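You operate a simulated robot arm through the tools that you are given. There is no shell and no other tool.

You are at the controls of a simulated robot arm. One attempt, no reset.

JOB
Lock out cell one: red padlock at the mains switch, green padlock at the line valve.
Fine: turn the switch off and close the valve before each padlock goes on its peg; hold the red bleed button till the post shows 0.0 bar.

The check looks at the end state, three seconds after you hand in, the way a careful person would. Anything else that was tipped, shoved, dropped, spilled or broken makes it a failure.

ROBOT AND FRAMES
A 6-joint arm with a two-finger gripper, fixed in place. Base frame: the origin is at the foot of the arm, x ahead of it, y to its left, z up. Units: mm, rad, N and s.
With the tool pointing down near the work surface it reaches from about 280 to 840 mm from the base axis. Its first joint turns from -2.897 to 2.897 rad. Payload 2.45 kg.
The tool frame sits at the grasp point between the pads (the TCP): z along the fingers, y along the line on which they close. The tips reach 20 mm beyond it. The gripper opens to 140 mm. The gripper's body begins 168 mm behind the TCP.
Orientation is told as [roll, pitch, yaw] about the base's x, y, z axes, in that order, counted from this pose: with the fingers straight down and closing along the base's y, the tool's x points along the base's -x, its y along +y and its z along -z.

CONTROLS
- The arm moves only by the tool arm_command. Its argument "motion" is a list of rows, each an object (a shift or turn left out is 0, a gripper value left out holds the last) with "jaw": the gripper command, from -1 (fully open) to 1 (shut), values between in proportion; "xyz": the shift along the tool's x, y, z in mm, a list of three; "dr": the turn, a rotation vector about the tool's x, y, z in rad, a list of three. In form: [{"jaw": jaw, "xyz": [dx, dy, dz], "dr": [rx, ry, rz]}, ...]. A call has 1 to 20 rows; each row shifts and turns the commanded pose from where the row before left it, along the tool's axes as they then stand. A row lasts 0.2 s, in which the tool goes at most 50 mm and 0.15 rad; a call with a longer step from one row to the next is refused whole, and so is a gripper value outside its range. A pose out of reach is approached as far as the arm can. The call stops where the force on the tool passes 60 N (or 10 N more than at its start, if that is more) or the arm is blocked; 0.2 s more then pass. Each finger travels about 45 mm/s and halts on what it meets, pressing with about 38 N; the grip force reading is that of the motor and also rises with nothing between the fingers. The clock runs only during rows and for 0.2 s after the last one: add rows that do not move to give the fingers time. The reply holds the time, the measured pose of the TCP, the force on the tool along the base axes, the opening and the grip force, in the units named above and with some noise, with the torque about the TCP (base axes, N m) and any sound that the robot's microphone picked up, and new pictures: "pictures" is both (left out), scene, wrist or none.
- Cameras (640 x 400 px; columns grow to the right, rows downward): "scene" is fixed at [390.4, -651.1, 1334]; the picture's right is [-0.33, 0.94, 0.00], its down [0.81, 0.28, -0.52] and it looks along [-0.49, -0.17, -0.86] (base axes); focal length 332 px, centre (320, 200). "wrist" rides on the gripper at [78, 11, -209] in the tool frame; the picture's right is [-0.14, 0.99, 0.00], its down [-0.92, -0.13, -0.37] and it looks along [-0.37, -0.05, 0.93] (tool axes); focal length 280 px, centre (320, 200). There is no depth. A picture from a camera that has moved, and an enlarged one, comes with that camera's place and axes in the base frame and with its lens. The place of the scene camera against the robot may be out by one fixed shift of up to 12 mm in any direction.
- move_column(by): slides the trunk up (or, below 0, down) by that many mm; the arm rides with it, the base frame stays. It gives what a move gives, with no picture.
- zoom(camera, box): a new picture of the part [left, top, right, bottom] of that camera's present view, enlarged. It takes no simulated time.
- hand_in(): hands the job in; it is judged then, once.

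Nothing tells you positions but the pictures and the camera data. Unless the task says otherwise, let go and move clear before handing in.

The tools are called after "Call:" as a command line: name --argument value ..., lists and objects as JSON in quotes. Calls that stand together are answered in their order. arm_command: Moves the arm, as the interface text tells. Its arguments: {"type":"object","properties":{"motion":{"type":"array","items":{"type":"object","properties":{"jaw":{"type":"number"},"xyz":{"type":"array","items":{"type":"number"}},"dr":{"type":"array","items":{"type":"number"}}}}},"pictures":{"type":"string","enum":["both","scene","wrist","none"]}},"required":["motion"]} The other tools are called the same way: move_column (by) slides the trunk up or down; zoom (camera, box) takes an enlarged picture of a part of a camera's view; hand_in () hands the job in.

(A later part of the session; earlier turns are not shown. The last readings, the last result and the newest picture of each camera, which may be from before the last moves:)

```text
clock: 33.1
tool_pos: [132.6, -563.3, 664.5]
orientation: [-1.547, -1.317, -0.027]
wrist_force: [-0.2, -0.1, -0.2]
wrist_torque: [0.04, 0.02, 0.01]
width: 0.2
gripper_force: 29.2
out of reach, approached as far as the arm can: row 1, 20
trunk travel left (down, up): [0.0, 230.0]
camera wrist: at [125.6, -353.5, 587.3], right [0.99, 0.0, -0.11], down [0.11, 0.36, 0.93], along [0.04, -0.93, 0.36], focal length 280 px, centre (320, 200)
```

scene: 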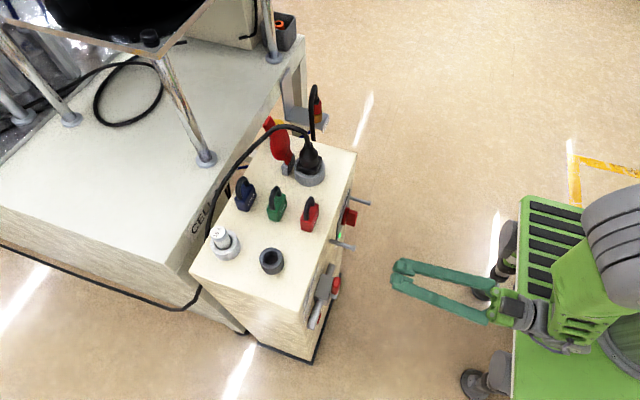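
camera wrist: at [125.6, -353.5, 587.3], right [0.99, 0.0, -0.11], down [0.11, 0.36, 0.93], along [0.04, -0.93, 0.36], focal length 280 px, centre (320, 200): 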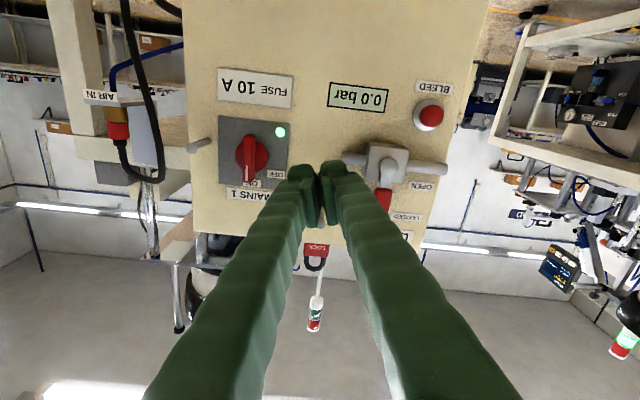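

The roll went most of the way before the arm hit a limit, probably because it is folded close to its base. I'll move forward a little and finish the roll while opening the jaw.

Call:
arm_command --motion '[{"jaw": 0.3, "xyz": [0, 0, 20]}, {"xyz": [0, 0, 20]}, {"dr": [0, 0, 0.07]}, {"dr": [0, 0, 0.07]}, {}, {}]' --pictures "both"

```text
clock: 34.5
tool_pos: [145.0, -613.1, 659.5]
orientation: [-1.556, -1.348, -0.023]
wrist_force: [0.1, -0.5, 0.2]
wrist_torque: [0.01, -0.01, 0.0]
width: 48.9
gripper_force: 0.0
out of reach, approached as far as the arm can: row 2, 3, 4
trunk travel left (down, up): [0.0, 230.0]
camera wrist: at [142.4, -402.0, 581.7], right [1.0, -0.01, -0.08], down [0.08, 0.36, 0.93], along [0.02, -0.93, 0.36], focal length 280 px, centre (320, 200)
```

scene: 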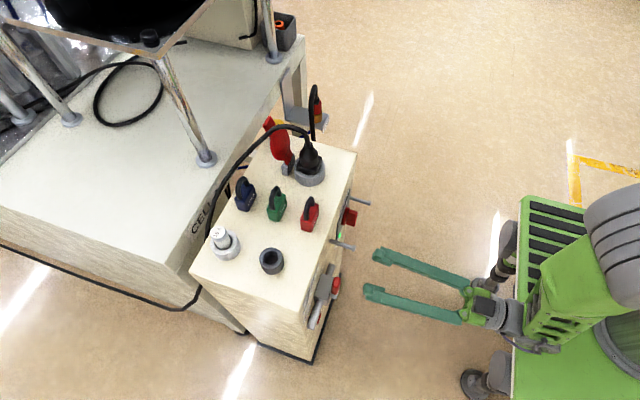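
wrist: 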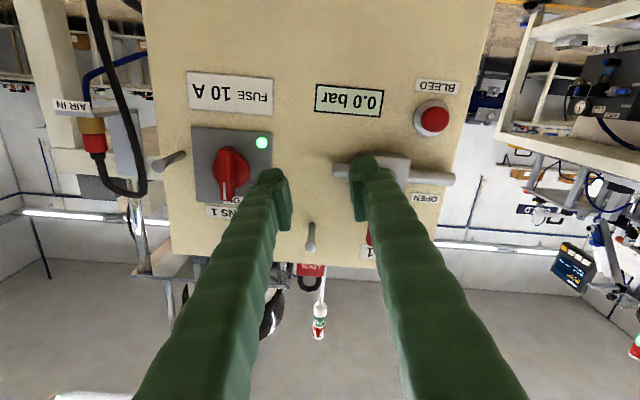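

The arm still reports limits here with about 0.2 rad of roll left. I'll move across to in front of the switch, where the arm plane suits it better, and check what it can reach.

Call:
arm_command --motion '[{"jaw": 0.3, "xyz": [2.8, -19.5, 3]}, {"xyz": [2.8, -19.5, 3]}, {"xyz": [2.8, -19.5, 3]}, {"xyz": [2.8, -19.5, 3]}, {"xyz": [2.8, -19.5, 3]}, {}, {}]' --pictures "both"

```text
clock: 36.1
tool_pos: [133.2, -607.5, 667.5]
orientation: [-1.558, -1.344, -0.036]
wrist_force: [0.2, -1.1, 0.2]
wrist_torque: [-0.01, -0.01, 0.0]
width: 49.0
gripper_force: 0.0
out of reach, approached as far as the arm can: row 1, 2, 3, 4, 5
trunk travel left (down, up): [0.0, 230.0]
camera wrist: at [133.6, -397.1, 589.2], right [1.0, -0.02, -0.09], down [0.09, 0.36, 0.93], along [0.01, -0.93, 0.36], focal length 280 px, centre (320, 200)
```

scene: 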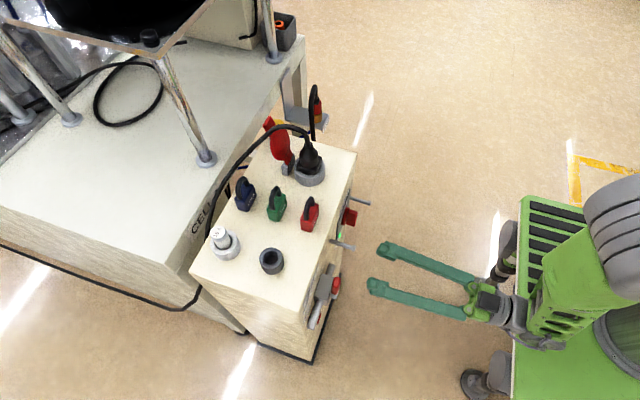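
wrist: 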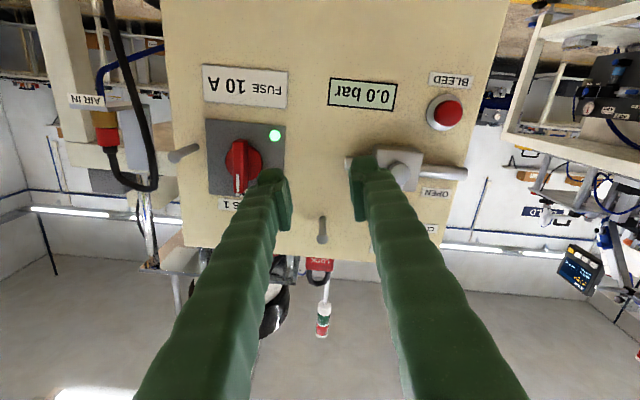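

The arm seems tangled near a wrist singularity in this pose. I'll pitch the tool down to vertical to unwind the wrist cleanly; the fingers are well clear of the post.

Call:
arm_command --motion '[{"jaw": 0.3, "dr": [0, 0.1, 0]}, {"dr": [0, 0.14, 0]}, {"dr": [0, 0.14, 0]}, {"dr": [0, 0.14, 0]}, {"dr": [0, 0.14, 0]}, {"dr": [0, 0.14, 0]}, {"dr": [0, 0.14, 0]}, {"dr": [0, 0.14, 0]}, {"dr": [0, 0.14, 0]}, {"dr": [0, 0.14, 0]}, {}]' --pictures "both"

```text
clock: 38.5
tool_pos: [121.8, -614.3, 667.7]
orientation: [-0.247, -0.262, -1.518]
wrist_force: [0.4, 0.7, -0.4]
wrist_torque: [-0.01, 0.02, 0.01]
width: 49.0
gripper_force: 0.1
out of reach, approached as far as the arm can: row 1, 2, 10
trunk travel left (down, up): [0.0, 230.0]
camera wrist: at [178.1, -482.1, 841.4], right [0.97, -0.14, -0.2], down [0.01, -0.79, 0.61], along [-0.24, -0.6, -0.77], focal length 280 px, centre (320, 200)
```

scene: 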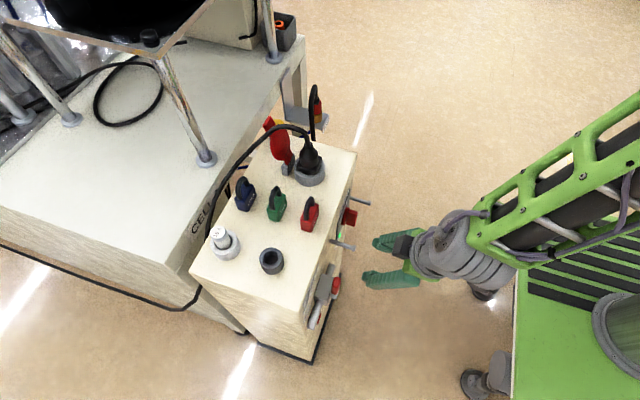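
wrist: 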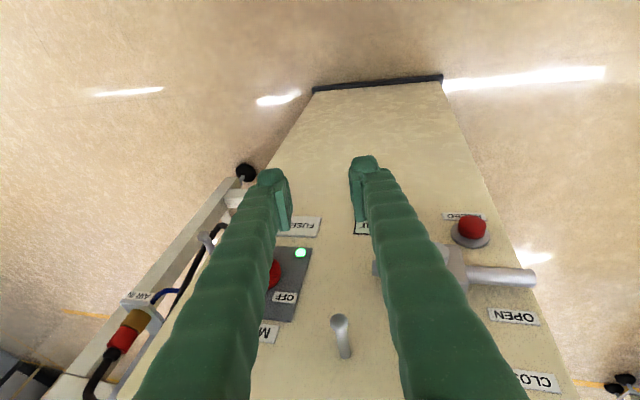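

The tool is nearly vertical now with a small leftover tilt. I'll straighten it and see whether the limit clears.

Call:
arm_command --motion '[{"jaw": 0.3, "dr": [-0.08, 0, 0]}, {"dr": [-0.08, 0, 0]}, {"dr": [-0.08, 0, 0]}, {}]' --pictures "none"

Call:
arm_command --motion '[{"dr": [0, 0.08, 0]}, {"dr": [0, 0.08, 0]}, {"dr": [0, 0.08, 0]}, {}]' --pictures "scene"

```text
clock: 39.5
tool_pos: [121.0, -612.0, 668.5]
orientation: [-0.005, -0.263, -1.518]
wrist_force: [0.3, 0.3, 0.2]
wrist_torque: [-0.01, -0.04, 0.01]
width: 49.1
gripper_force: 0.0
trunk travel left (down, up): [0.0, 230.0]
```

```text
clock: 40.5
tool_pos: [111.3, -615.8, 666.6]
orientation: [-0.006, -0.019, -1.518]
wrist_force: [-0.1, 0.1, -0.2]
wrist_torque: [0.03, 0.02, 0.02]
width: 49.0
gripper_force: 0.1
out of reach, approached as far as the arm can: row 1, 2
trunk travel left (down, up): [0.0, 230.0]
```

scene: 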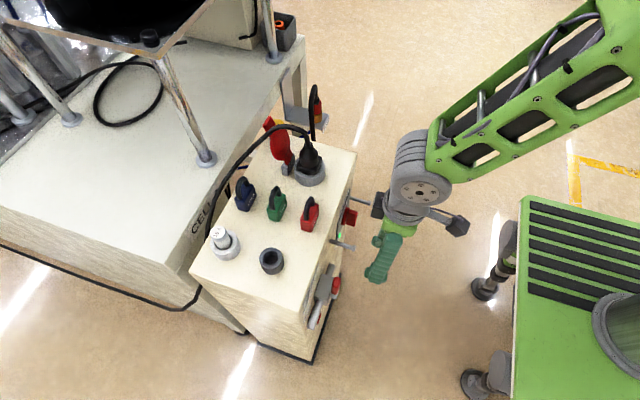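

The tool is vertical and neutral again. The switch fin spans about z 651–708 at x≈50 with its front at y≈-680, so I can push it with closed fingers from above. I'll raise, close and position just right of the fin.

Call:
arm_command --motion '[{"jaw": 1, "xyz": [0, 0, -35], "dr": [0, 0, 0.053]}, {"xyz": [0, 0, -35]}, {"xyz": [0, 0, -35]}, {"xyz": [0, -30, 0]}, {"xyz": [0, -30, 0]}, {"xyz": [0, -28, 0]}, {}, {}]' --pictures "both"

Call:
zoom --camera "wrist" --box '[200, 100, 440, 400]'

```text
clock: 42.3
tool_pos: [22.7, -611.4, 772.4]
orientation: [-0.006, -0.021, -1.574]
wrist_force: [1.0, 0.1, -0.4]
wrist_torque: [0.01, 0.07, -0.01]
width: 0.2
gripper_force: 29.4
trunk travel left (down, up): [0.0, 230.0]
camera wrist: at [36.2, -528.4, 979.7], right [0.99, -0.14, 0.0], down [-0.13, -0.91, 0.39], along [-0.06, -0.38, -0.92], focal length 280 px, centre (320, 200)
```

scene: 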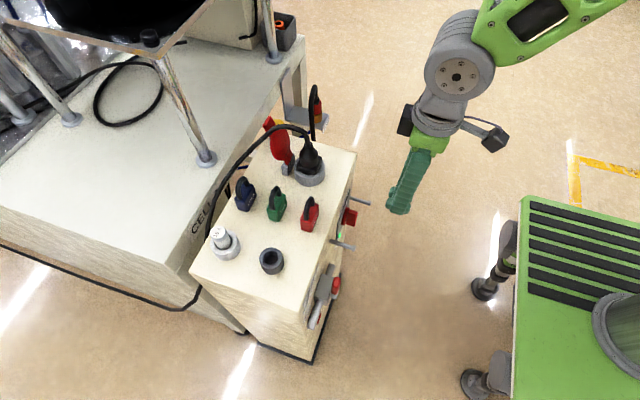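
wrist: 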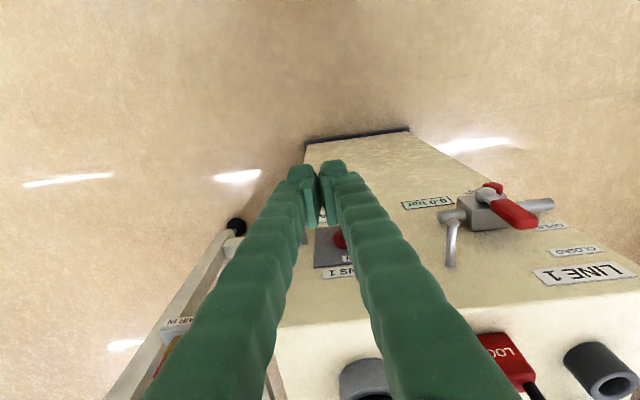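

```text
1.33 times, centred on (320, 250) of wrist
camera zoom: at [36.2, -528.4, 979.7], right [0.99, -0.14, 0.0], down [-0.13, -0.91, 0.39], along [-0.06, -0.38, -0.92], focal length 374 px, centre (320, 133)
```

zoom: 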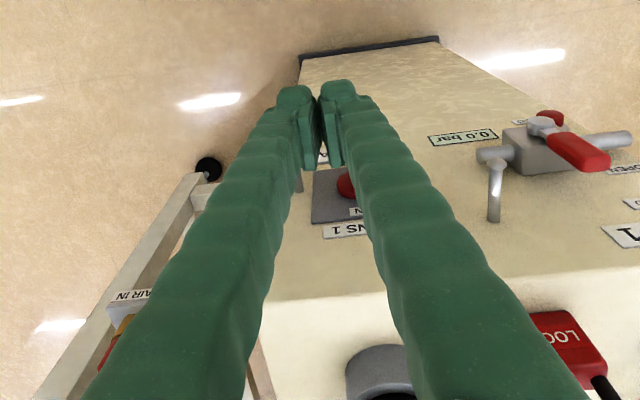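

The fingers hang clear in front of the switch. I'll go forward and down to just right of the fin and check.

Call:
arm_command --motion '[{"jaw": 1, "xyz": [-30, 0, 0]}, {"xyz": [-5, 0, 25]}, {"xyz": [0, 0, 25]}, {}]' --pictures "both"

Call:
zoom --camera "wrist" --box '[230, 130, 430, 290]'

Call:
zoom --camera "scene" --box '[310, 140, 440, 260]'

```text
clock: 43.3
tool_pos: [22.3, -649.1, 724.0]
orientation: [-0.004, -0.02, -1.573]
wrist_force: [1.0, -0.4, -1.0]
wrist_torque: [-0.02, 0.0, 0.01]
width: 0.0
gripper_force: 29.3
trunk travel left (down, up): [0.0, 230.0]
camera wrist: at [36.5, -565.2, 931.5], right [0.99, -0.14, 0.0], down [-0.13, -0.91, 0.39], along [-0.06, -0.39, -0.92], focal length 280 px, centre (320, 200)
```

scene: 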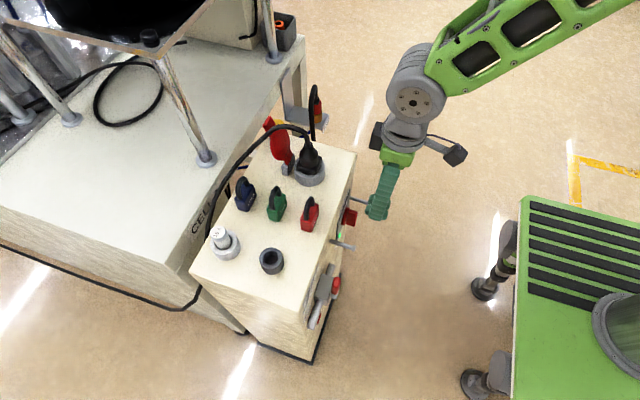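
wrist: 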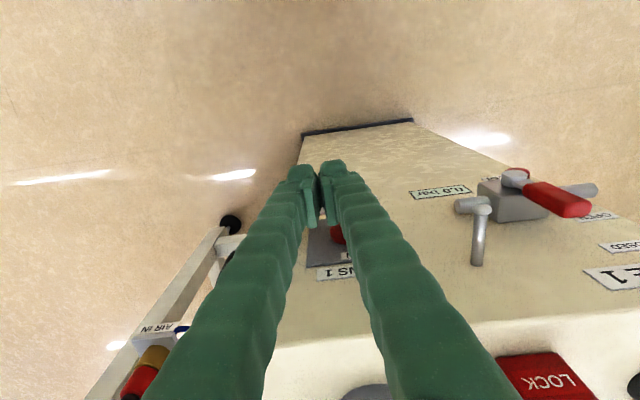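

```text
2.50 times, centred on (330, 210) of wrist
camera zoom: at [36.5, -565.2, 931.5], right [0.99, -0.14, 0.0], down [-0.13, -0.91, 0.39], along [-0.06, -0.39, -0.92], focal length 701 px, centre (295, 175)
```

zoom: 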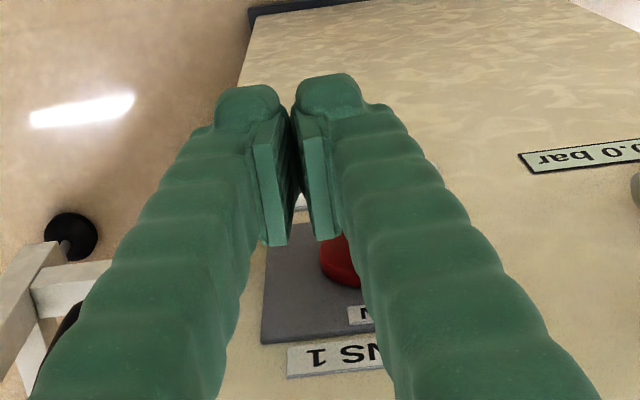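

```text
3.33 times, centred on (375, 200) of scene
camera zoom: at [390.4, -651.1, 1334.0], right [-0.33, 0.94, 0.0], down [0.81, 0.28, -0.52], along [-0.49, -0.17, -0.86], focal length 1105 px, centre (137, 200)
```

zoom: 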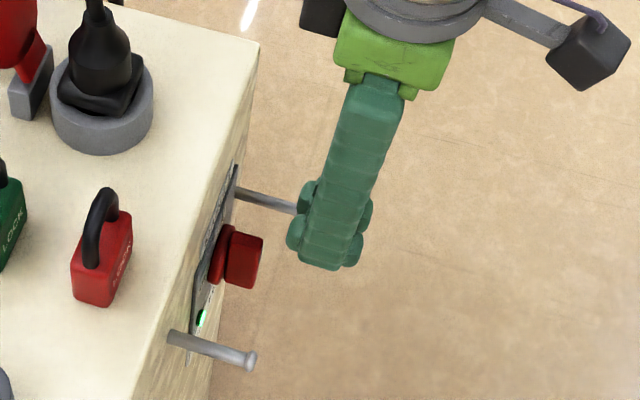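

All clear here: the fingertips are to the right of the fin and above it in picture terms. I'll move forward so they sit beside its upper half.

Call:
arm_command --motion '[{"jaw": 1, "xyz": [-15, 0, 0]}, {"xyz": [-15, 0, 0]}, {"xyz": [0, 0, 3]}, {}]' --pictures "both"

Call:
zoom --camera "wrist" --box '[230, 130, 430, 290]'

Call:
zoom --camera "scene" --box '[310, 140, 440, 260]'

```text
clock: 44.3
tool_pos: [24.8, -679.1, 722.6]
orientation: [-0.006, -0.022, -1.571]
wrist_force: [0.3, -0.6, 0.0]
wrist_torque: [-0.02, -0.01, 0.01]
width: 0.2
gripper_force: 29.4
trunk travel left (down, up): [0.0, 230.0]
camera wrist: at [37.5, -595.5, 929.2], right [0.99, -0.14, 0.0], down [-0.13, -0.91, 0.39], along [-0.06, -0.38, -0.92], focal length 280 px, centre (320, 200)
```

scene: 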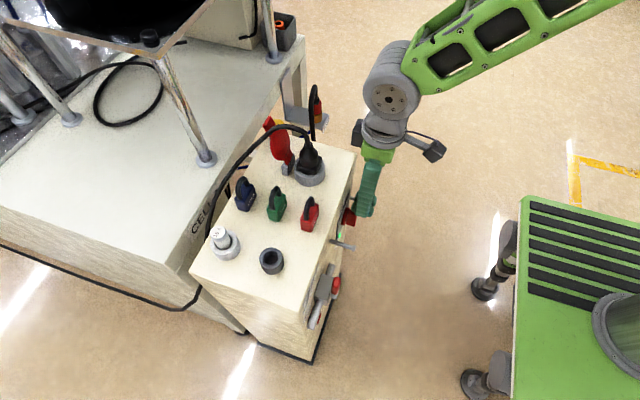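
wrist: 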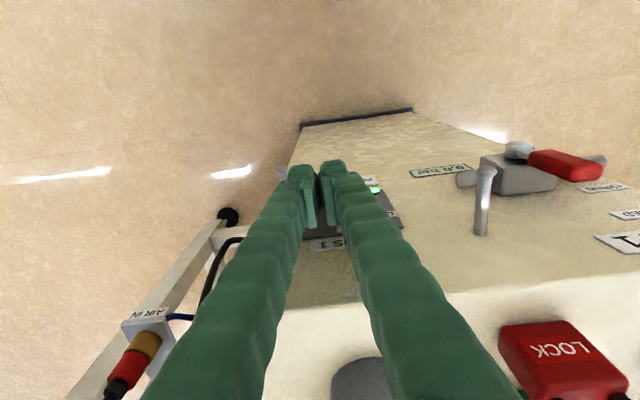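

```text
2.50 times, centred on (330, 210) of wrist
camera zoom: at [37.5, -595.5, 929.2], right [0.99, -0.14, 0.0], down [-0.13, -0.91, 0.39], along [-0.06, -0.38, -0.92], focal length 701 px, centre (295, 175)
```

zoom: 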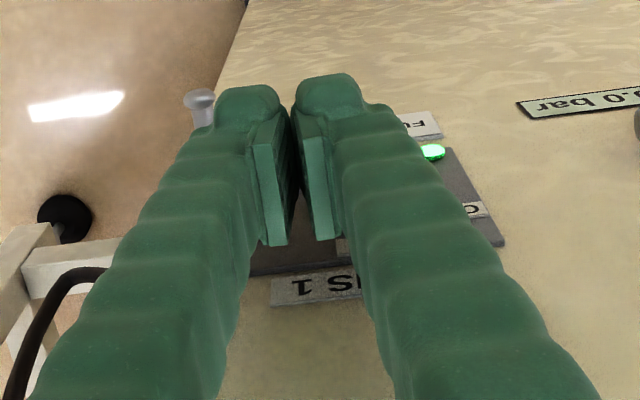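

```text
3.33 times, centred on (375, 200) of scene
camera zoom: at [390.4, -651.1, 1334.0], right [-0.33, 0.94, 0.0], down [0.81, 0.28, -0.52], along [-0.49, -0.17, -0.86], focal length 1105 px, centre (137, 200)
```

zoom: 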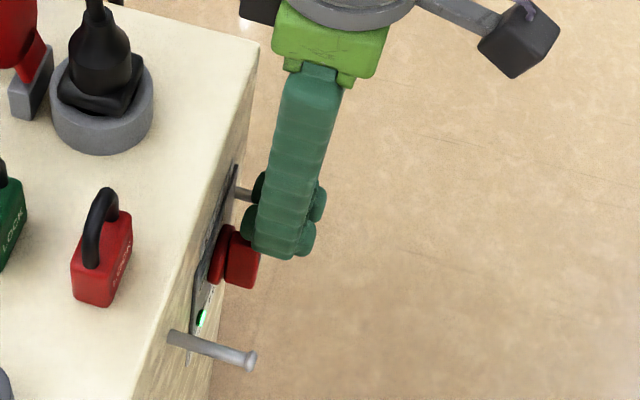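

The tips are beside the fin's upper part. I'll sweep left toward OFF in small steps.

Call:
arm_command --motion '[{"jaw": 1, "xyz": [0, 4.2, 2.6]}, {"xyz": [0, 5.5, 0]}, {"xyz": [0, 5.4, 0]}, {"xyz": [0, 5.1, 1.9]}, {}]' --pictures "both"

Call:
zoom --camera "scene" --box '[310, 140, 440, 260]'

Call:
zoom --camera "wrist" --box '[230, 130, 430, 290]'

```text
clock: 45.5
tool_pos: [44.0, -678.9, 716.3]
orientation: [-0.006, -0.022, -1.573]
wrist_force: [0.0, -0.5, 0.1]
wrist_torque: [-0.02, 0.0, 0.01]
width: 0.0
gripper_force: 29.4
trunk travel left (down, up): [0.0, 230.0]
camera wrist: at [58.1, -595.0, 924.1], right [0.99, -0.14, 0.0], down [-0.13, -0.91, 0.39], along [-0.06, -0.38, -0.92], focal length 280 px, centre (320, 200)
```

scene: 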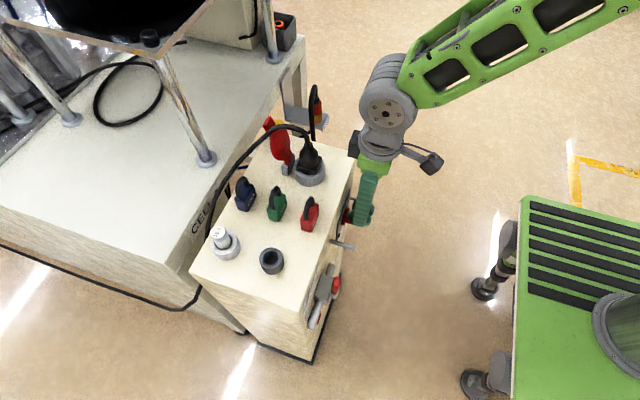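
wrist: 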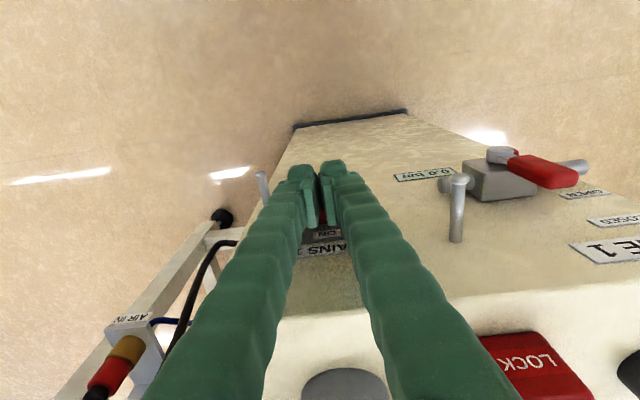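

```text
3.33 times, centred on (375, 200) of scene
camera zoom: at [390.4, -651.1, 1334.0], right [-0.33, 0.94, 0.0], down [0.81, 0.28, -0.52], along [-0.49, -0.17, -0.86], focal length 1105 px, centre (137, 200)
```

zoom: 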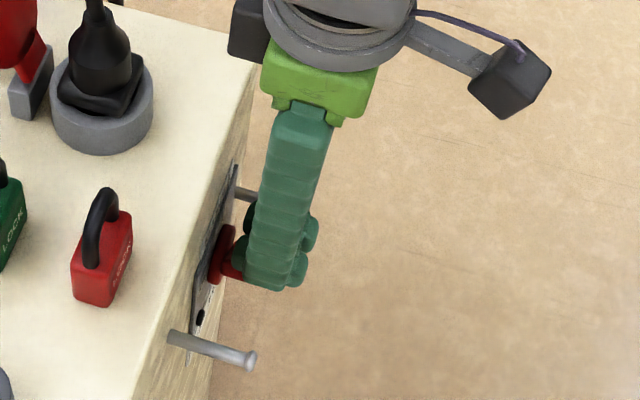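

```text
2.50 times, centred on (330, 210) of wrist
camera zoom: at [58.1, -595.0, 924.1], right [0.99, -0.14, 0.0], down [-0.13, -0.91, 0.39], along [-0.06, -0.38, -0.92], focal length 701 px, centre (295, 175)
```

zoom: 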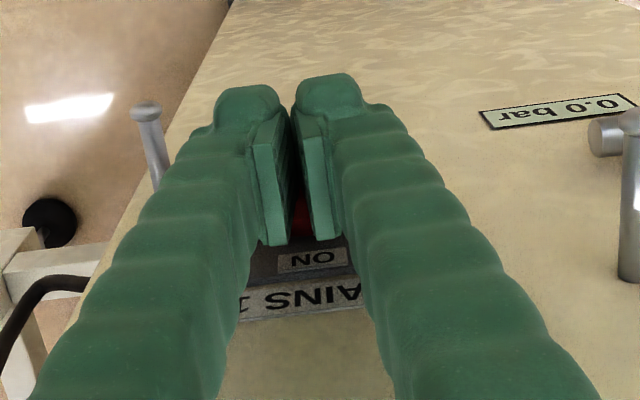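

The green lamp has already gone dark, so the switch is turning off. I'll finish the arc so the fin lies fully at OFF.

Call:
arm_command --motion '[{"jaw": 1, "xyz": [0, 4, 1]}, {"xyz": [0, 3, 3]}, {"xyz": [0, 2.5, 3]}, {"xyz": [0, 2, 3]}, {}]' --pictures "both"

Call:
zoom --camera "scene" --box '[310, 140, 440, 260]'

```text
clock: 46.7
tool_pos: [55.7, -678.2, 706.2]
orientation: [-0.005, -0.019, -1.573]
wrist_force: [-0.2, 0.4, 0.5]
wrist_torque: [-0.02, 0.0, 0.0]
width: 0.1
gripper_force: 29.2
trunk travel left (down, up): [0.0, 230.0]
camera wrist: at [69.1, -595.7, 913.3], right [0.99, -0.14, 0.0], down [-0.13, -0.91, 0.39], along [-0.06, -0.38, -0.92], focal length 280 px, centre (320, 200)
```

scene: 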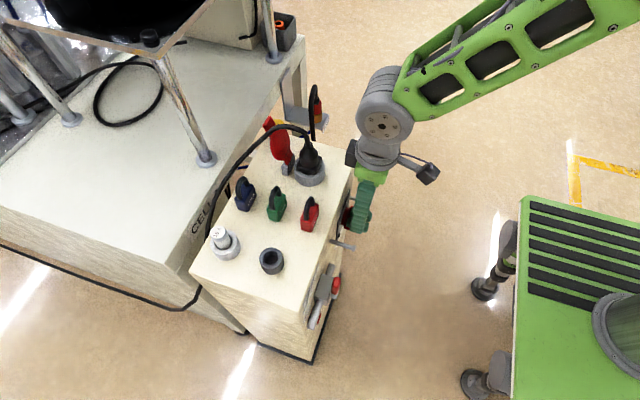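
wrist: 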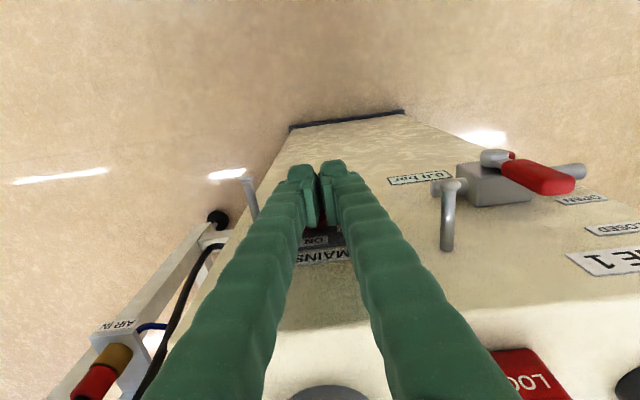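

```text
3.33 times, centred on (375, 200) of scene
camera zoom: at [390.4, -651.1, 1334.0], right [-0.33, 0.94, 0.0], down [0.81, 0.28, -0.52], along [-0.49, -0.17, -0.86], focal length 1105 px, centre (137, 200)
```

zoom: 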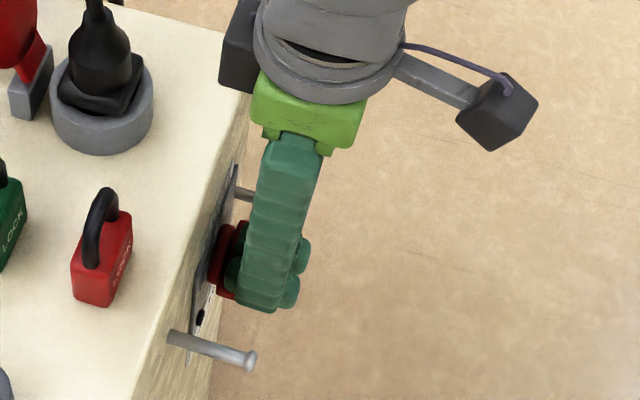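

Almost no force at this point, so the fin should be at OFF. I'll lift away and back off to see it properly.

Call:
arm_command --motion '[{"jaw": 1, "xyz": [0, 0, -25]}, {"xyz": [0, 0, -25]}, {"xyz": [35, 0, -15]}, {"xyz": [35, 0, -15]}, {}]' --pictures "both"

Call:
zoom --camera "scene" --box '[310, 140, 440, 260]'

Call:
zoom --camera "wrist" --box '[230, 130, 530, 330]'

```text
clock: 47.9
tool_pos: [55.8, -605.1, 784.2]
orientation: [-0.005, -0.022, -1.572]
wrist_force: [0.4, -0.2, -0.1]
wrist_torque: [-0.02, 0.03, 0.01]
width: 0.0
gripper_force: 29.4
trunk travel left (down, up): [0.0, 230.0]
camera wrist: at [70.3, -522.1, 991.9], right [0.99, -0.14, 0.0], down [-0.13, -0.91, 0.39], along [-0.06, -0.39, -0.92], focal length 280 px, centre (320, 200)
```

scene: 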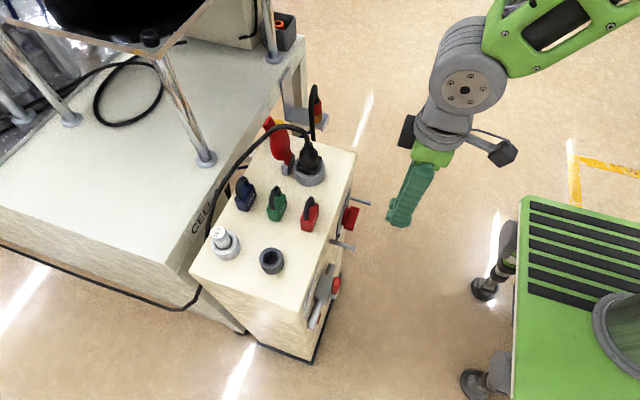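
wrist: 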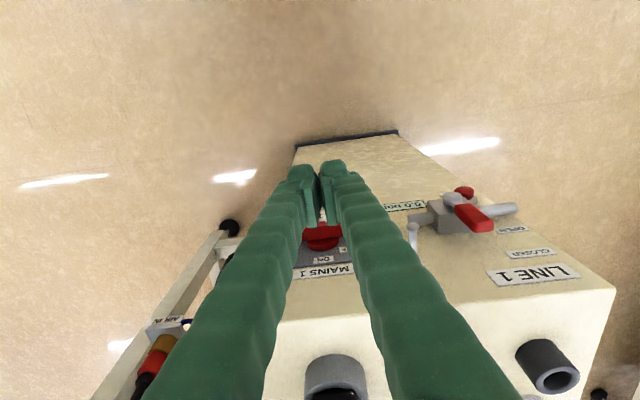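

```text
3.33 times, centred on (375, 200) of scene
camera zoom: at [390.4, -651.1, 1334.0], right [-0.33, 0.94, 0.0], down [0.81, 0.28, -0.52], along [-0.49, -0.17, -0.86], focal length 1105 px, centre (137, 200)
```

zoom: 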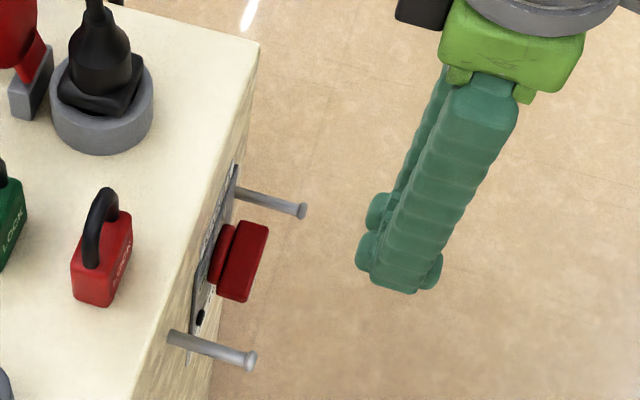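

```text
2.00 times, centred on (380, 230) of wrist
camera zoom: at [70.3, -522.1, 991.9], right [0.99, -0.14, 0.0], down [-0.13, -0.91, 0.39], along [-0.06, -0.39, -0.92], focal length 561 px, centre (200, 140)
```

zoom: 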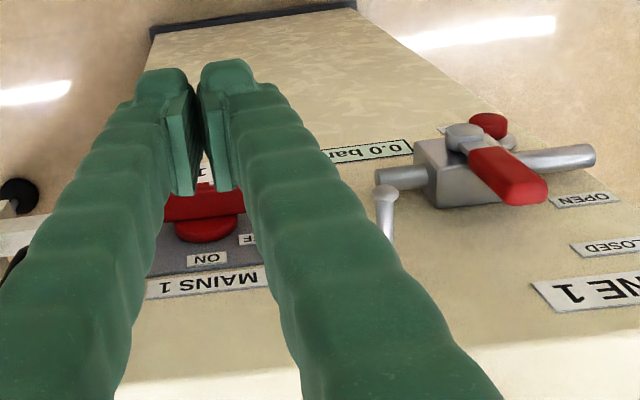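

The fin is now horizontal at OFF and the lamp is dark. Next are the padlocks, so I'll rise above the post and look down to measure them and the cable nearby.

Call:
arm_command --motion '[{"jaw": 0.14, "xyz": [0, 0, -45]}, {"xyz": [0, 0, -45]}, {"xyz": [0, 0, -45]}, {"xyz": [0, 0, -45]}, {"xyz": [0, 30, -20]}, {"xyz": [-20, 30, 0]}, {"xyz": [-20, 30, 0]}, {}, {}]' --pictures "both"

Call:
zoom --camera "wrist" --box '[200, 160, 520, 360]'

Call:
zoom --camera "scene" --box '[180, 90, 380, 290]'

```text
clock: 49.9
tool_pos: [144.5, -644.0, 986.1]
orientation: [-0.006, -0.021, -1.572]
wrist_force: [0.5, -0.3, -0.1]
wrist_torque: [0.0, -0.02, 0.02]
width: 60.1
gripper_force: 0.1
trunk travel left (down, up): [0.0, 230.0]
camera wrist: at [158.8, -560.0, 1194.4], right [0.99, -0.14, 0.0], down [-0.13, -0.91, 0.39], along [-0.06, -0.38, -0.92], focal length 280 px, centre (320, 200)
```

scene: 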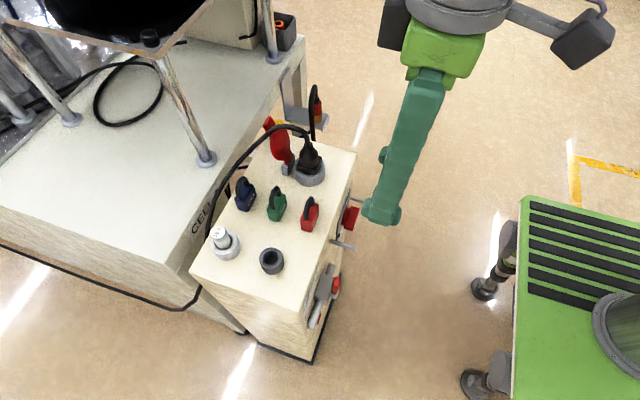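
wrist: 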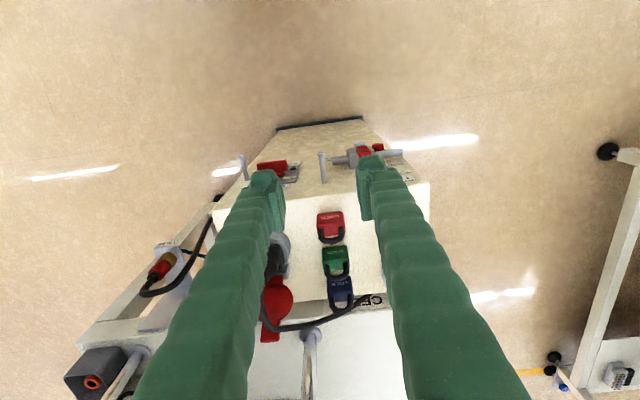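

```text
2.00 times, centred on (360, 260) of wrist
camera zoom: at [158.8, -560.0, 1194.4], right [0.99, -0.14, 0.0], down [-0.13, -0.91, 0.39], along [-0.06, -0.38, -0.92], focal length 561 px, centre (240, 80)
```

zoom: 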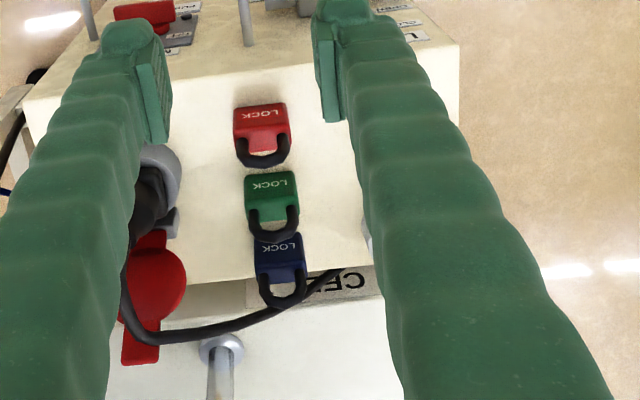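

```text
2.00 times, centred on (280, 190) of scene
camera zoom: at [390.4, -651.1, 1334.0], right [-0.33, 0.94, 0.0], down [0.81, 0.28, -0.52], along [-0.49, -0.17, -0.86], focal length 663 px, centre (400, 220)
```

zoom: 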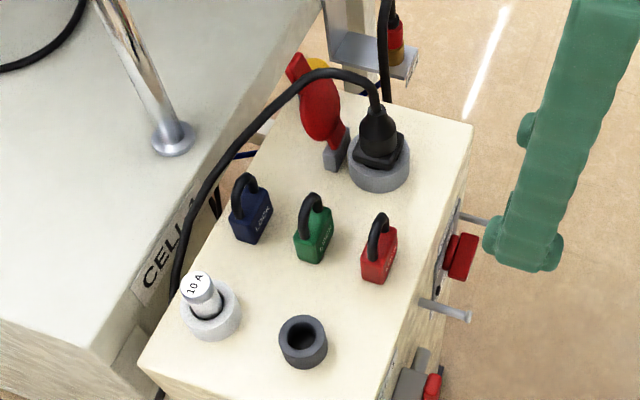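

I can see all three padlocks, with the cable arching behind the blue one. I'll zoom in closer on the padlocks.

Call:
zoom --camera "wrist" --box '[300, 200, 370, 260]'

Call:
zoom --camera "wrist" --box '[305, 235, 375, 320]'

Call:
zoom --camera "scene" --box '[260, 170, 340, 250]'

```text
6.67 times, centred on (335, 230) of wrist
camera zoom: at [158.8, -560.0, 1194.4], right [0.99, -0.14, 0.0], down [-0.13, -0.91, 0.39], along [-0.06, -0.38, -0.92], focal length 1869 px, centre (220, 0)
```

zoom: 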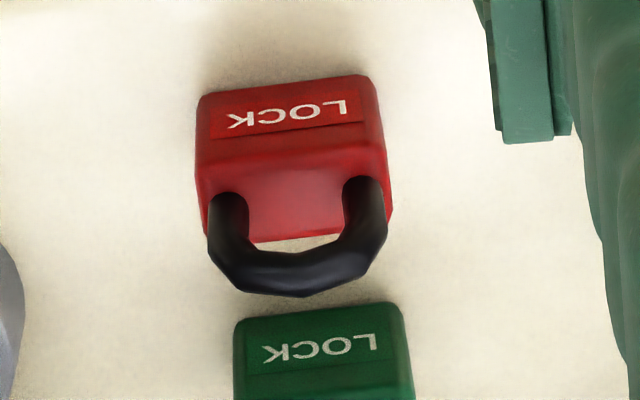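

```text
4.71 times, centred on (340, 278) of wrist
camera zoom: at [158.8, -560.0, 1194.4], right [0.99, -0.14, 0.0], down [-0.13, -0.91, 0.39], along [-0.06, -0.38, -0.92], focal length 1320 px, centre (226, -165)
```

zoom: 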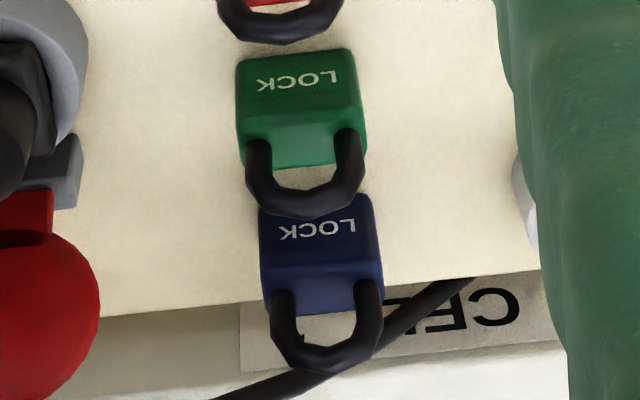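

```text
5.00 times, centred on (300, 210) of scene
camera zoom: at [390.4, -651.1, 1334.0], right [-0.33, 0.94, 0.0], down [0.81, 0.28, -0.52], along [-0.49, -0.17, -0.86], focal length 1658 px, centre (420, 150)
```

zoom: 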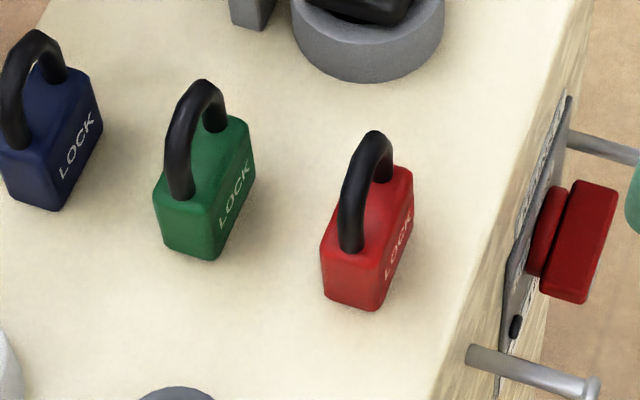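

Red padlock body: x 127–167, y -748 to -767, top z≈841, with the shackle reaching z≈873 and an inner gap of about 19×23 mm. I'll zoom in on the pegs from here to fix their x positions.

Call:
zoom --camera "wrist" --box '[225, 140, 345, 200]'

Call:
zoom --camera "scene" --box '[320, 180, 400, 260]'

```text
5.33 times, centred on (285, 170) of wrist
camera zoom: at [158.8, -560.0, 1194.4], right [0.99, -0.14, 0.0], down [-0.13, -0.91, 0.39], along [-0.06, -0.38, -0.92], focal length 1495 px, centre (507, 360)
```

zoom: 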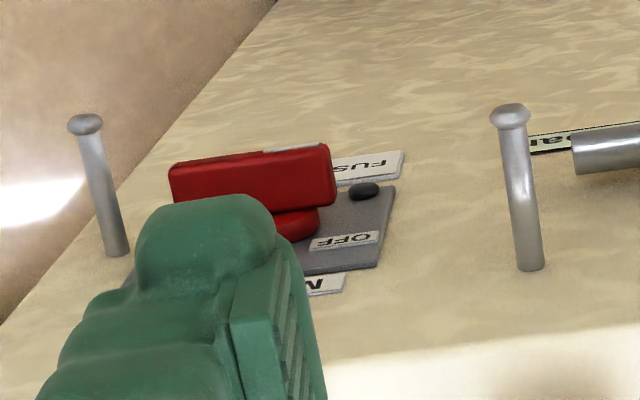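

```text
5.00 times, centred on (360, 220) of scene
camera zoom: at [390.4, -651.1, 1334.0], right [-0.33, 0.94, 0.0], down [0.81, 0.28, -0.52], along [-0.49, -0.17, -0.86], focal length 1658 px, centre (120, 100)
```

zoom: 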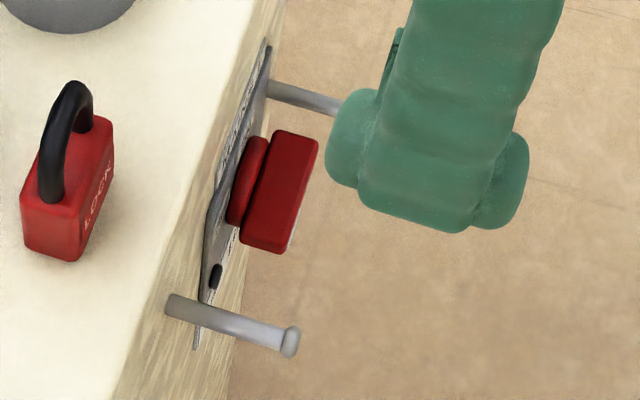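

Peg 1 is near x≈-7, z≈664, peg 2 near x≈144, z≈741, and the white mark on the fin now points to OFF. I'll tilt the tool about 25° (so the fingers clear the fin later) and move to a pre-grasp above the red padlock.

Call:
arm_command --motion '[{"jaw": 0.14, "dr": [0, -0.137, 0]}, {"dr": [0, -0.137, 0]}, {"dr": [0, -0.137, 0]}, {}, {"xyz": [-11, 0.8, 28]}, {"xyz": [-11, 0.8, 28]}, {"xyz": [-11, 0.8, 28]}, {}]' --pictures "both"

Call:
zoom --camera "wrist" --box '[200, 120, 440, 320]'

Call:
zoom --camera "scene" --box '[230, 100, 400, 250]'

```text
clock: 51.7
tool_pos: [148.6, -709.2, 924.2]
orientation: [-0.005, -0.432, -1.569]
wrist_force: [0.2, 0.1, -0.3]
wrist_torque: [0.04, 0.03, -0.01]
width: 60.5
gripper_force: 0.0
trunk travel left (down, up): [0.0, 230.0]
camera wrist: at [161.4, -550.0, 1081.1], right [0.99, -0.13, 0.05], down [-0.12, -0.68, 0.72], along [-0.06, -0.72, -0.69], focal length 280 px, centre (320, 200)
```

scene: 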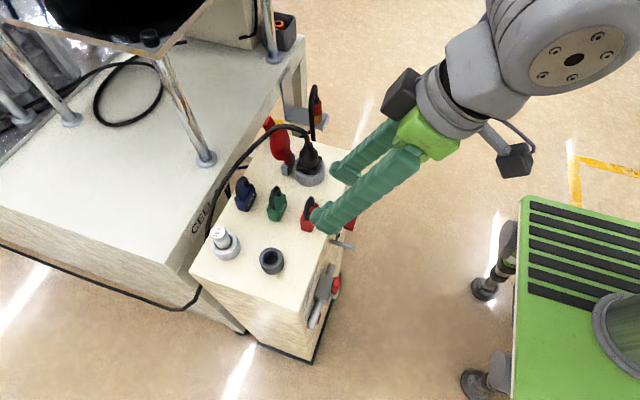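
wrist: 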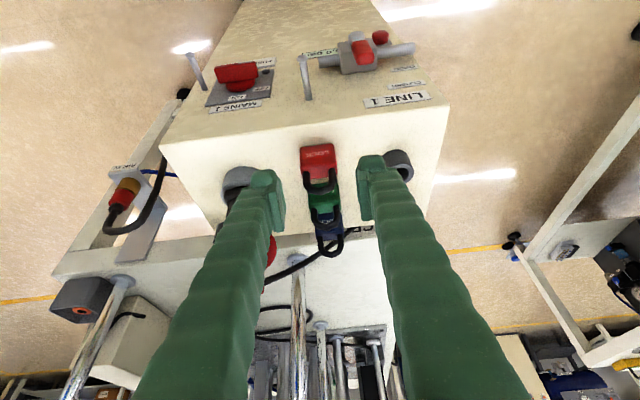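

```text
2.00 times, centred on (320, 220) of wrist
camera zoom: at [161.4, -550.0, 1081.1], right [0.99, -0.13, 0.05], down [-0.12, -0.68, 0.72], along [-0.06, -0.72, -0.69], focal length 561 px, centre (320, 160)
```

zoom: 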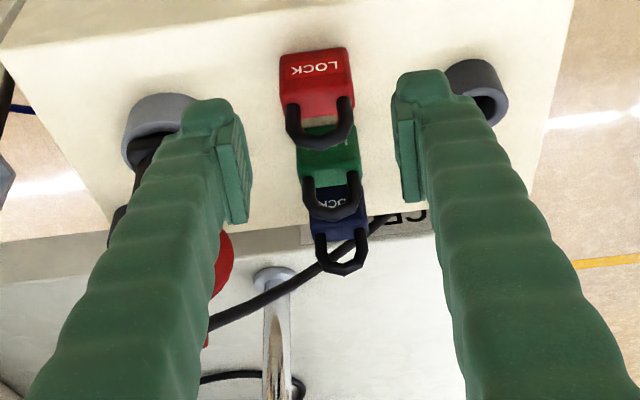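

```text
2.67 times, centred on (315, 175) of scene
camera zoom: at [390.4, -651.1, 1334.0], right [-0.33, 0.94, 0.0], down [0.81, 0.28, -0.52], along [-0.49, -0.17, -0.86], focal length 884 px, centre (333, 267)
```

zoom: 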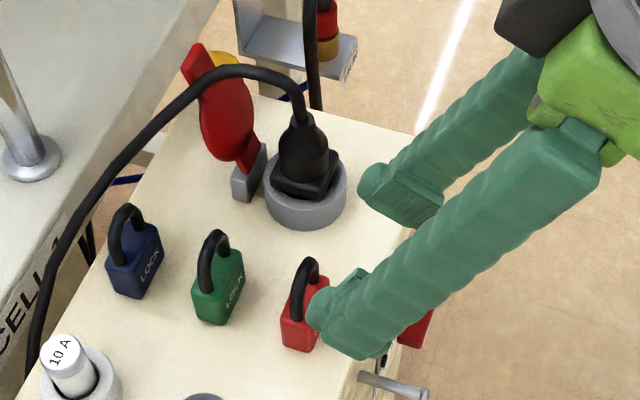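

The jaws straddle the red padlock's line nicely. I'll descend along the tool axis part way and re-check.

Call:
arm_command --motion '[{"jaw": 0.14, "xyz": [0, 0, 25]}, {"xyz": [0, 0, 25]}, {"xyz": [0, 0, 15]}, {}]' --pictures "both"

Call:
zoom --camera "wrist" --box '[220, 110, 420, 270]'

Call:
zoom --camera "scene" --box '[260, 150, 380, 250]'

```text
clock: 52.7
tool_pos: [146.6, -737.9, 864.1]
orientation: [-0.006, -0.433, -1.568]
wrist_force: [-0.1, 0.2, -0.8]
wrist_torque: [0.03, -0.01, 0.0]
width: 60.4
gripper_force: 0.0
trunk travel left (down, up): [0.0, 230.0]
camera wrist: at [161.6, -576.9, 1021.5], right [0.99, -0.13, 0.05], down [-0.12, -0.68, 0.72], along [-0.06, -0.72, -0.69], focal length 280 px, centre (320, 200)
```

scene: 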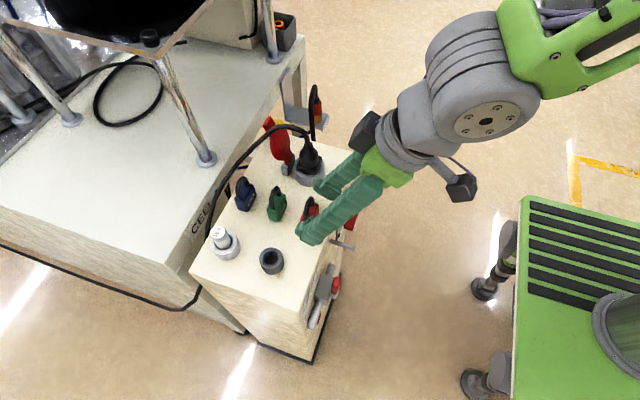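
wrist: 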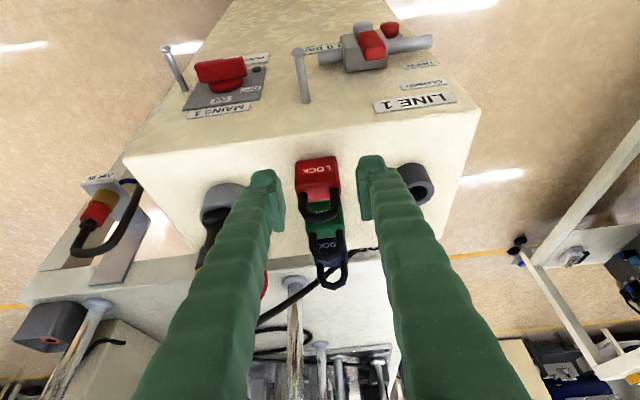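

```text
2.50 times, centred on (320, 190) of wrist
camera zoom: at [161.6, -576.9, 1021.5], right [0.99, -0.13, 0.05], down [-0.12, -0.68, 0.72], along [-0.06, -0.72, -0.69], focal length 701 px, centre (320, 225)
```

zoom: 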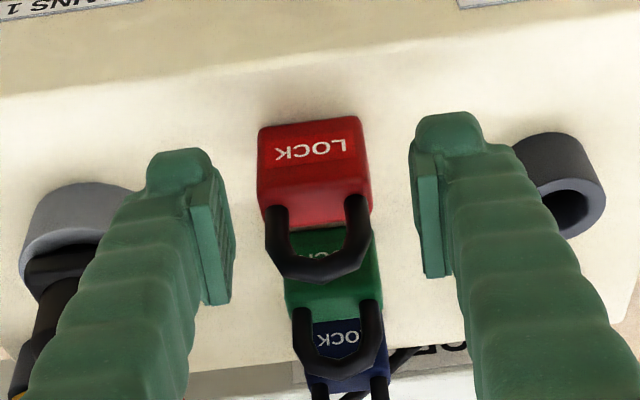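

```text
4.00 times, centred on (320, 200) of scene
camera zoom: at [390.4, -651.1, 1334.0], right [-0.33, 0.94, 0.0], down [0.81, 0.28, -0.52], along [-0.49, -0.17, -0.86], focal length 1326 px, centre (320, 200)
```

zoom: 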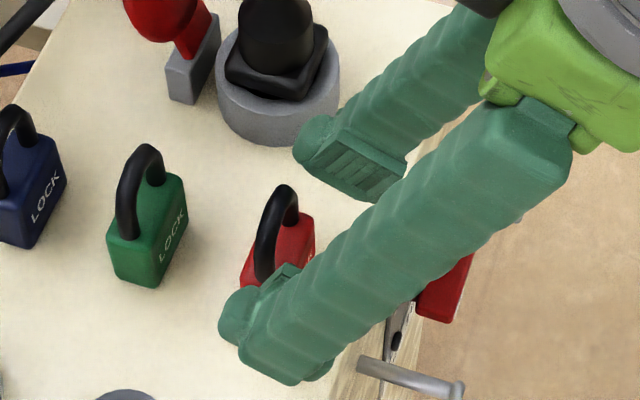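

The red padlock is centred between the jaws. I'll continue down in smaller steps to grasp height, watching the force.

Call:
arm_command --motion '[{"jaw": 0.14, "xyz": [-2, -1, 14]}, {"xyz": [-1.4, 0, 10]}, {"xyz": [0, 0, 5]}, {"xyz": [0, 0, 3]}, {}]' --pictures "both"

Call:
zoom --camera "wrist" --box '[220, 110, 420, 270]'

Call:
zoom --camera "scene" --box '[260, 150, 380, 250]'

```text
clock: 53.9
tool_pos: [145.2, -751.7, 835.9]
orientation: [-0.005, -0.434, -1.571]
wrist_force: [-0.5, 0.3, -0.4]
wrist_torque: [-0.03, 0.01, -0.03]
width: 60.1
gripper_force: 0.1
trunk travel left (down, up): [0.0, 230.0]
camera wrist: at [160.3, -592.6, 993.2], right [0.99, -0.13, 0.05], down [-0.13, -0.68, 0.72], along [-0.06, -0.72, -0.69], focal length 280 px, centre (320, 200)
```

scene: 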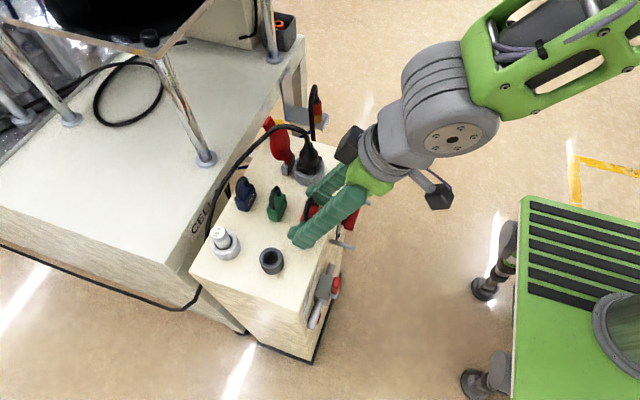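
wrist: 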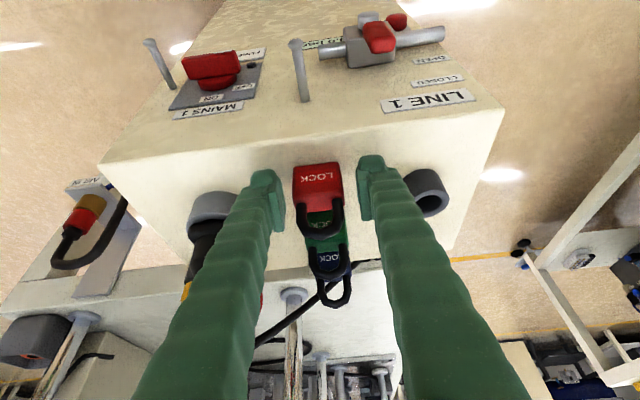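

```text
2.50 times, centred on (320, 190) of wrist
camera zoom: at [160.3, -592.6, 993.2], right [0.99, -0.13, 0.05], down [-0.13, -0.68, 0.72], along [-0.06, -0.72, -0.69], focal length 701 px, centre (320, 225)
```

zoom: 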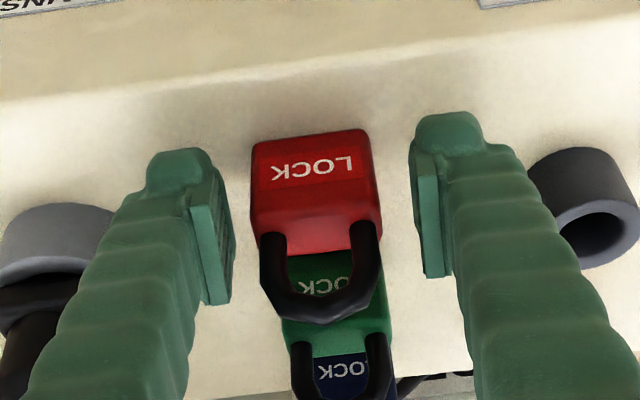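

```text
4.00 times, centred on (320, 200) of scene
camera zoom: at [390.4, -651.1, 1334.0], right [-0.33, 0.94, 0.0], down [0.81, 0.28, -0.52], along [-0.49, -0.17, -0.86], focal length 1326 px, centre (320, 200)
```

zoom: 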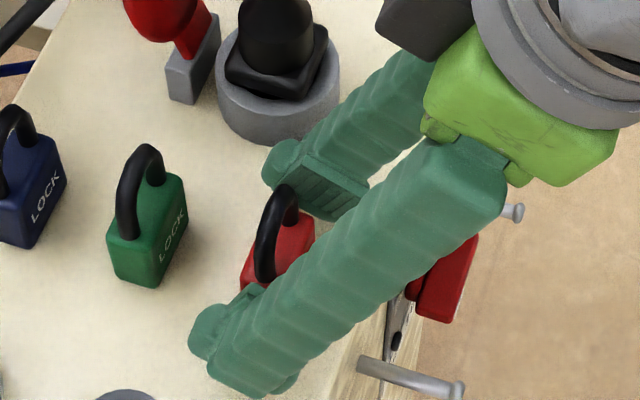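

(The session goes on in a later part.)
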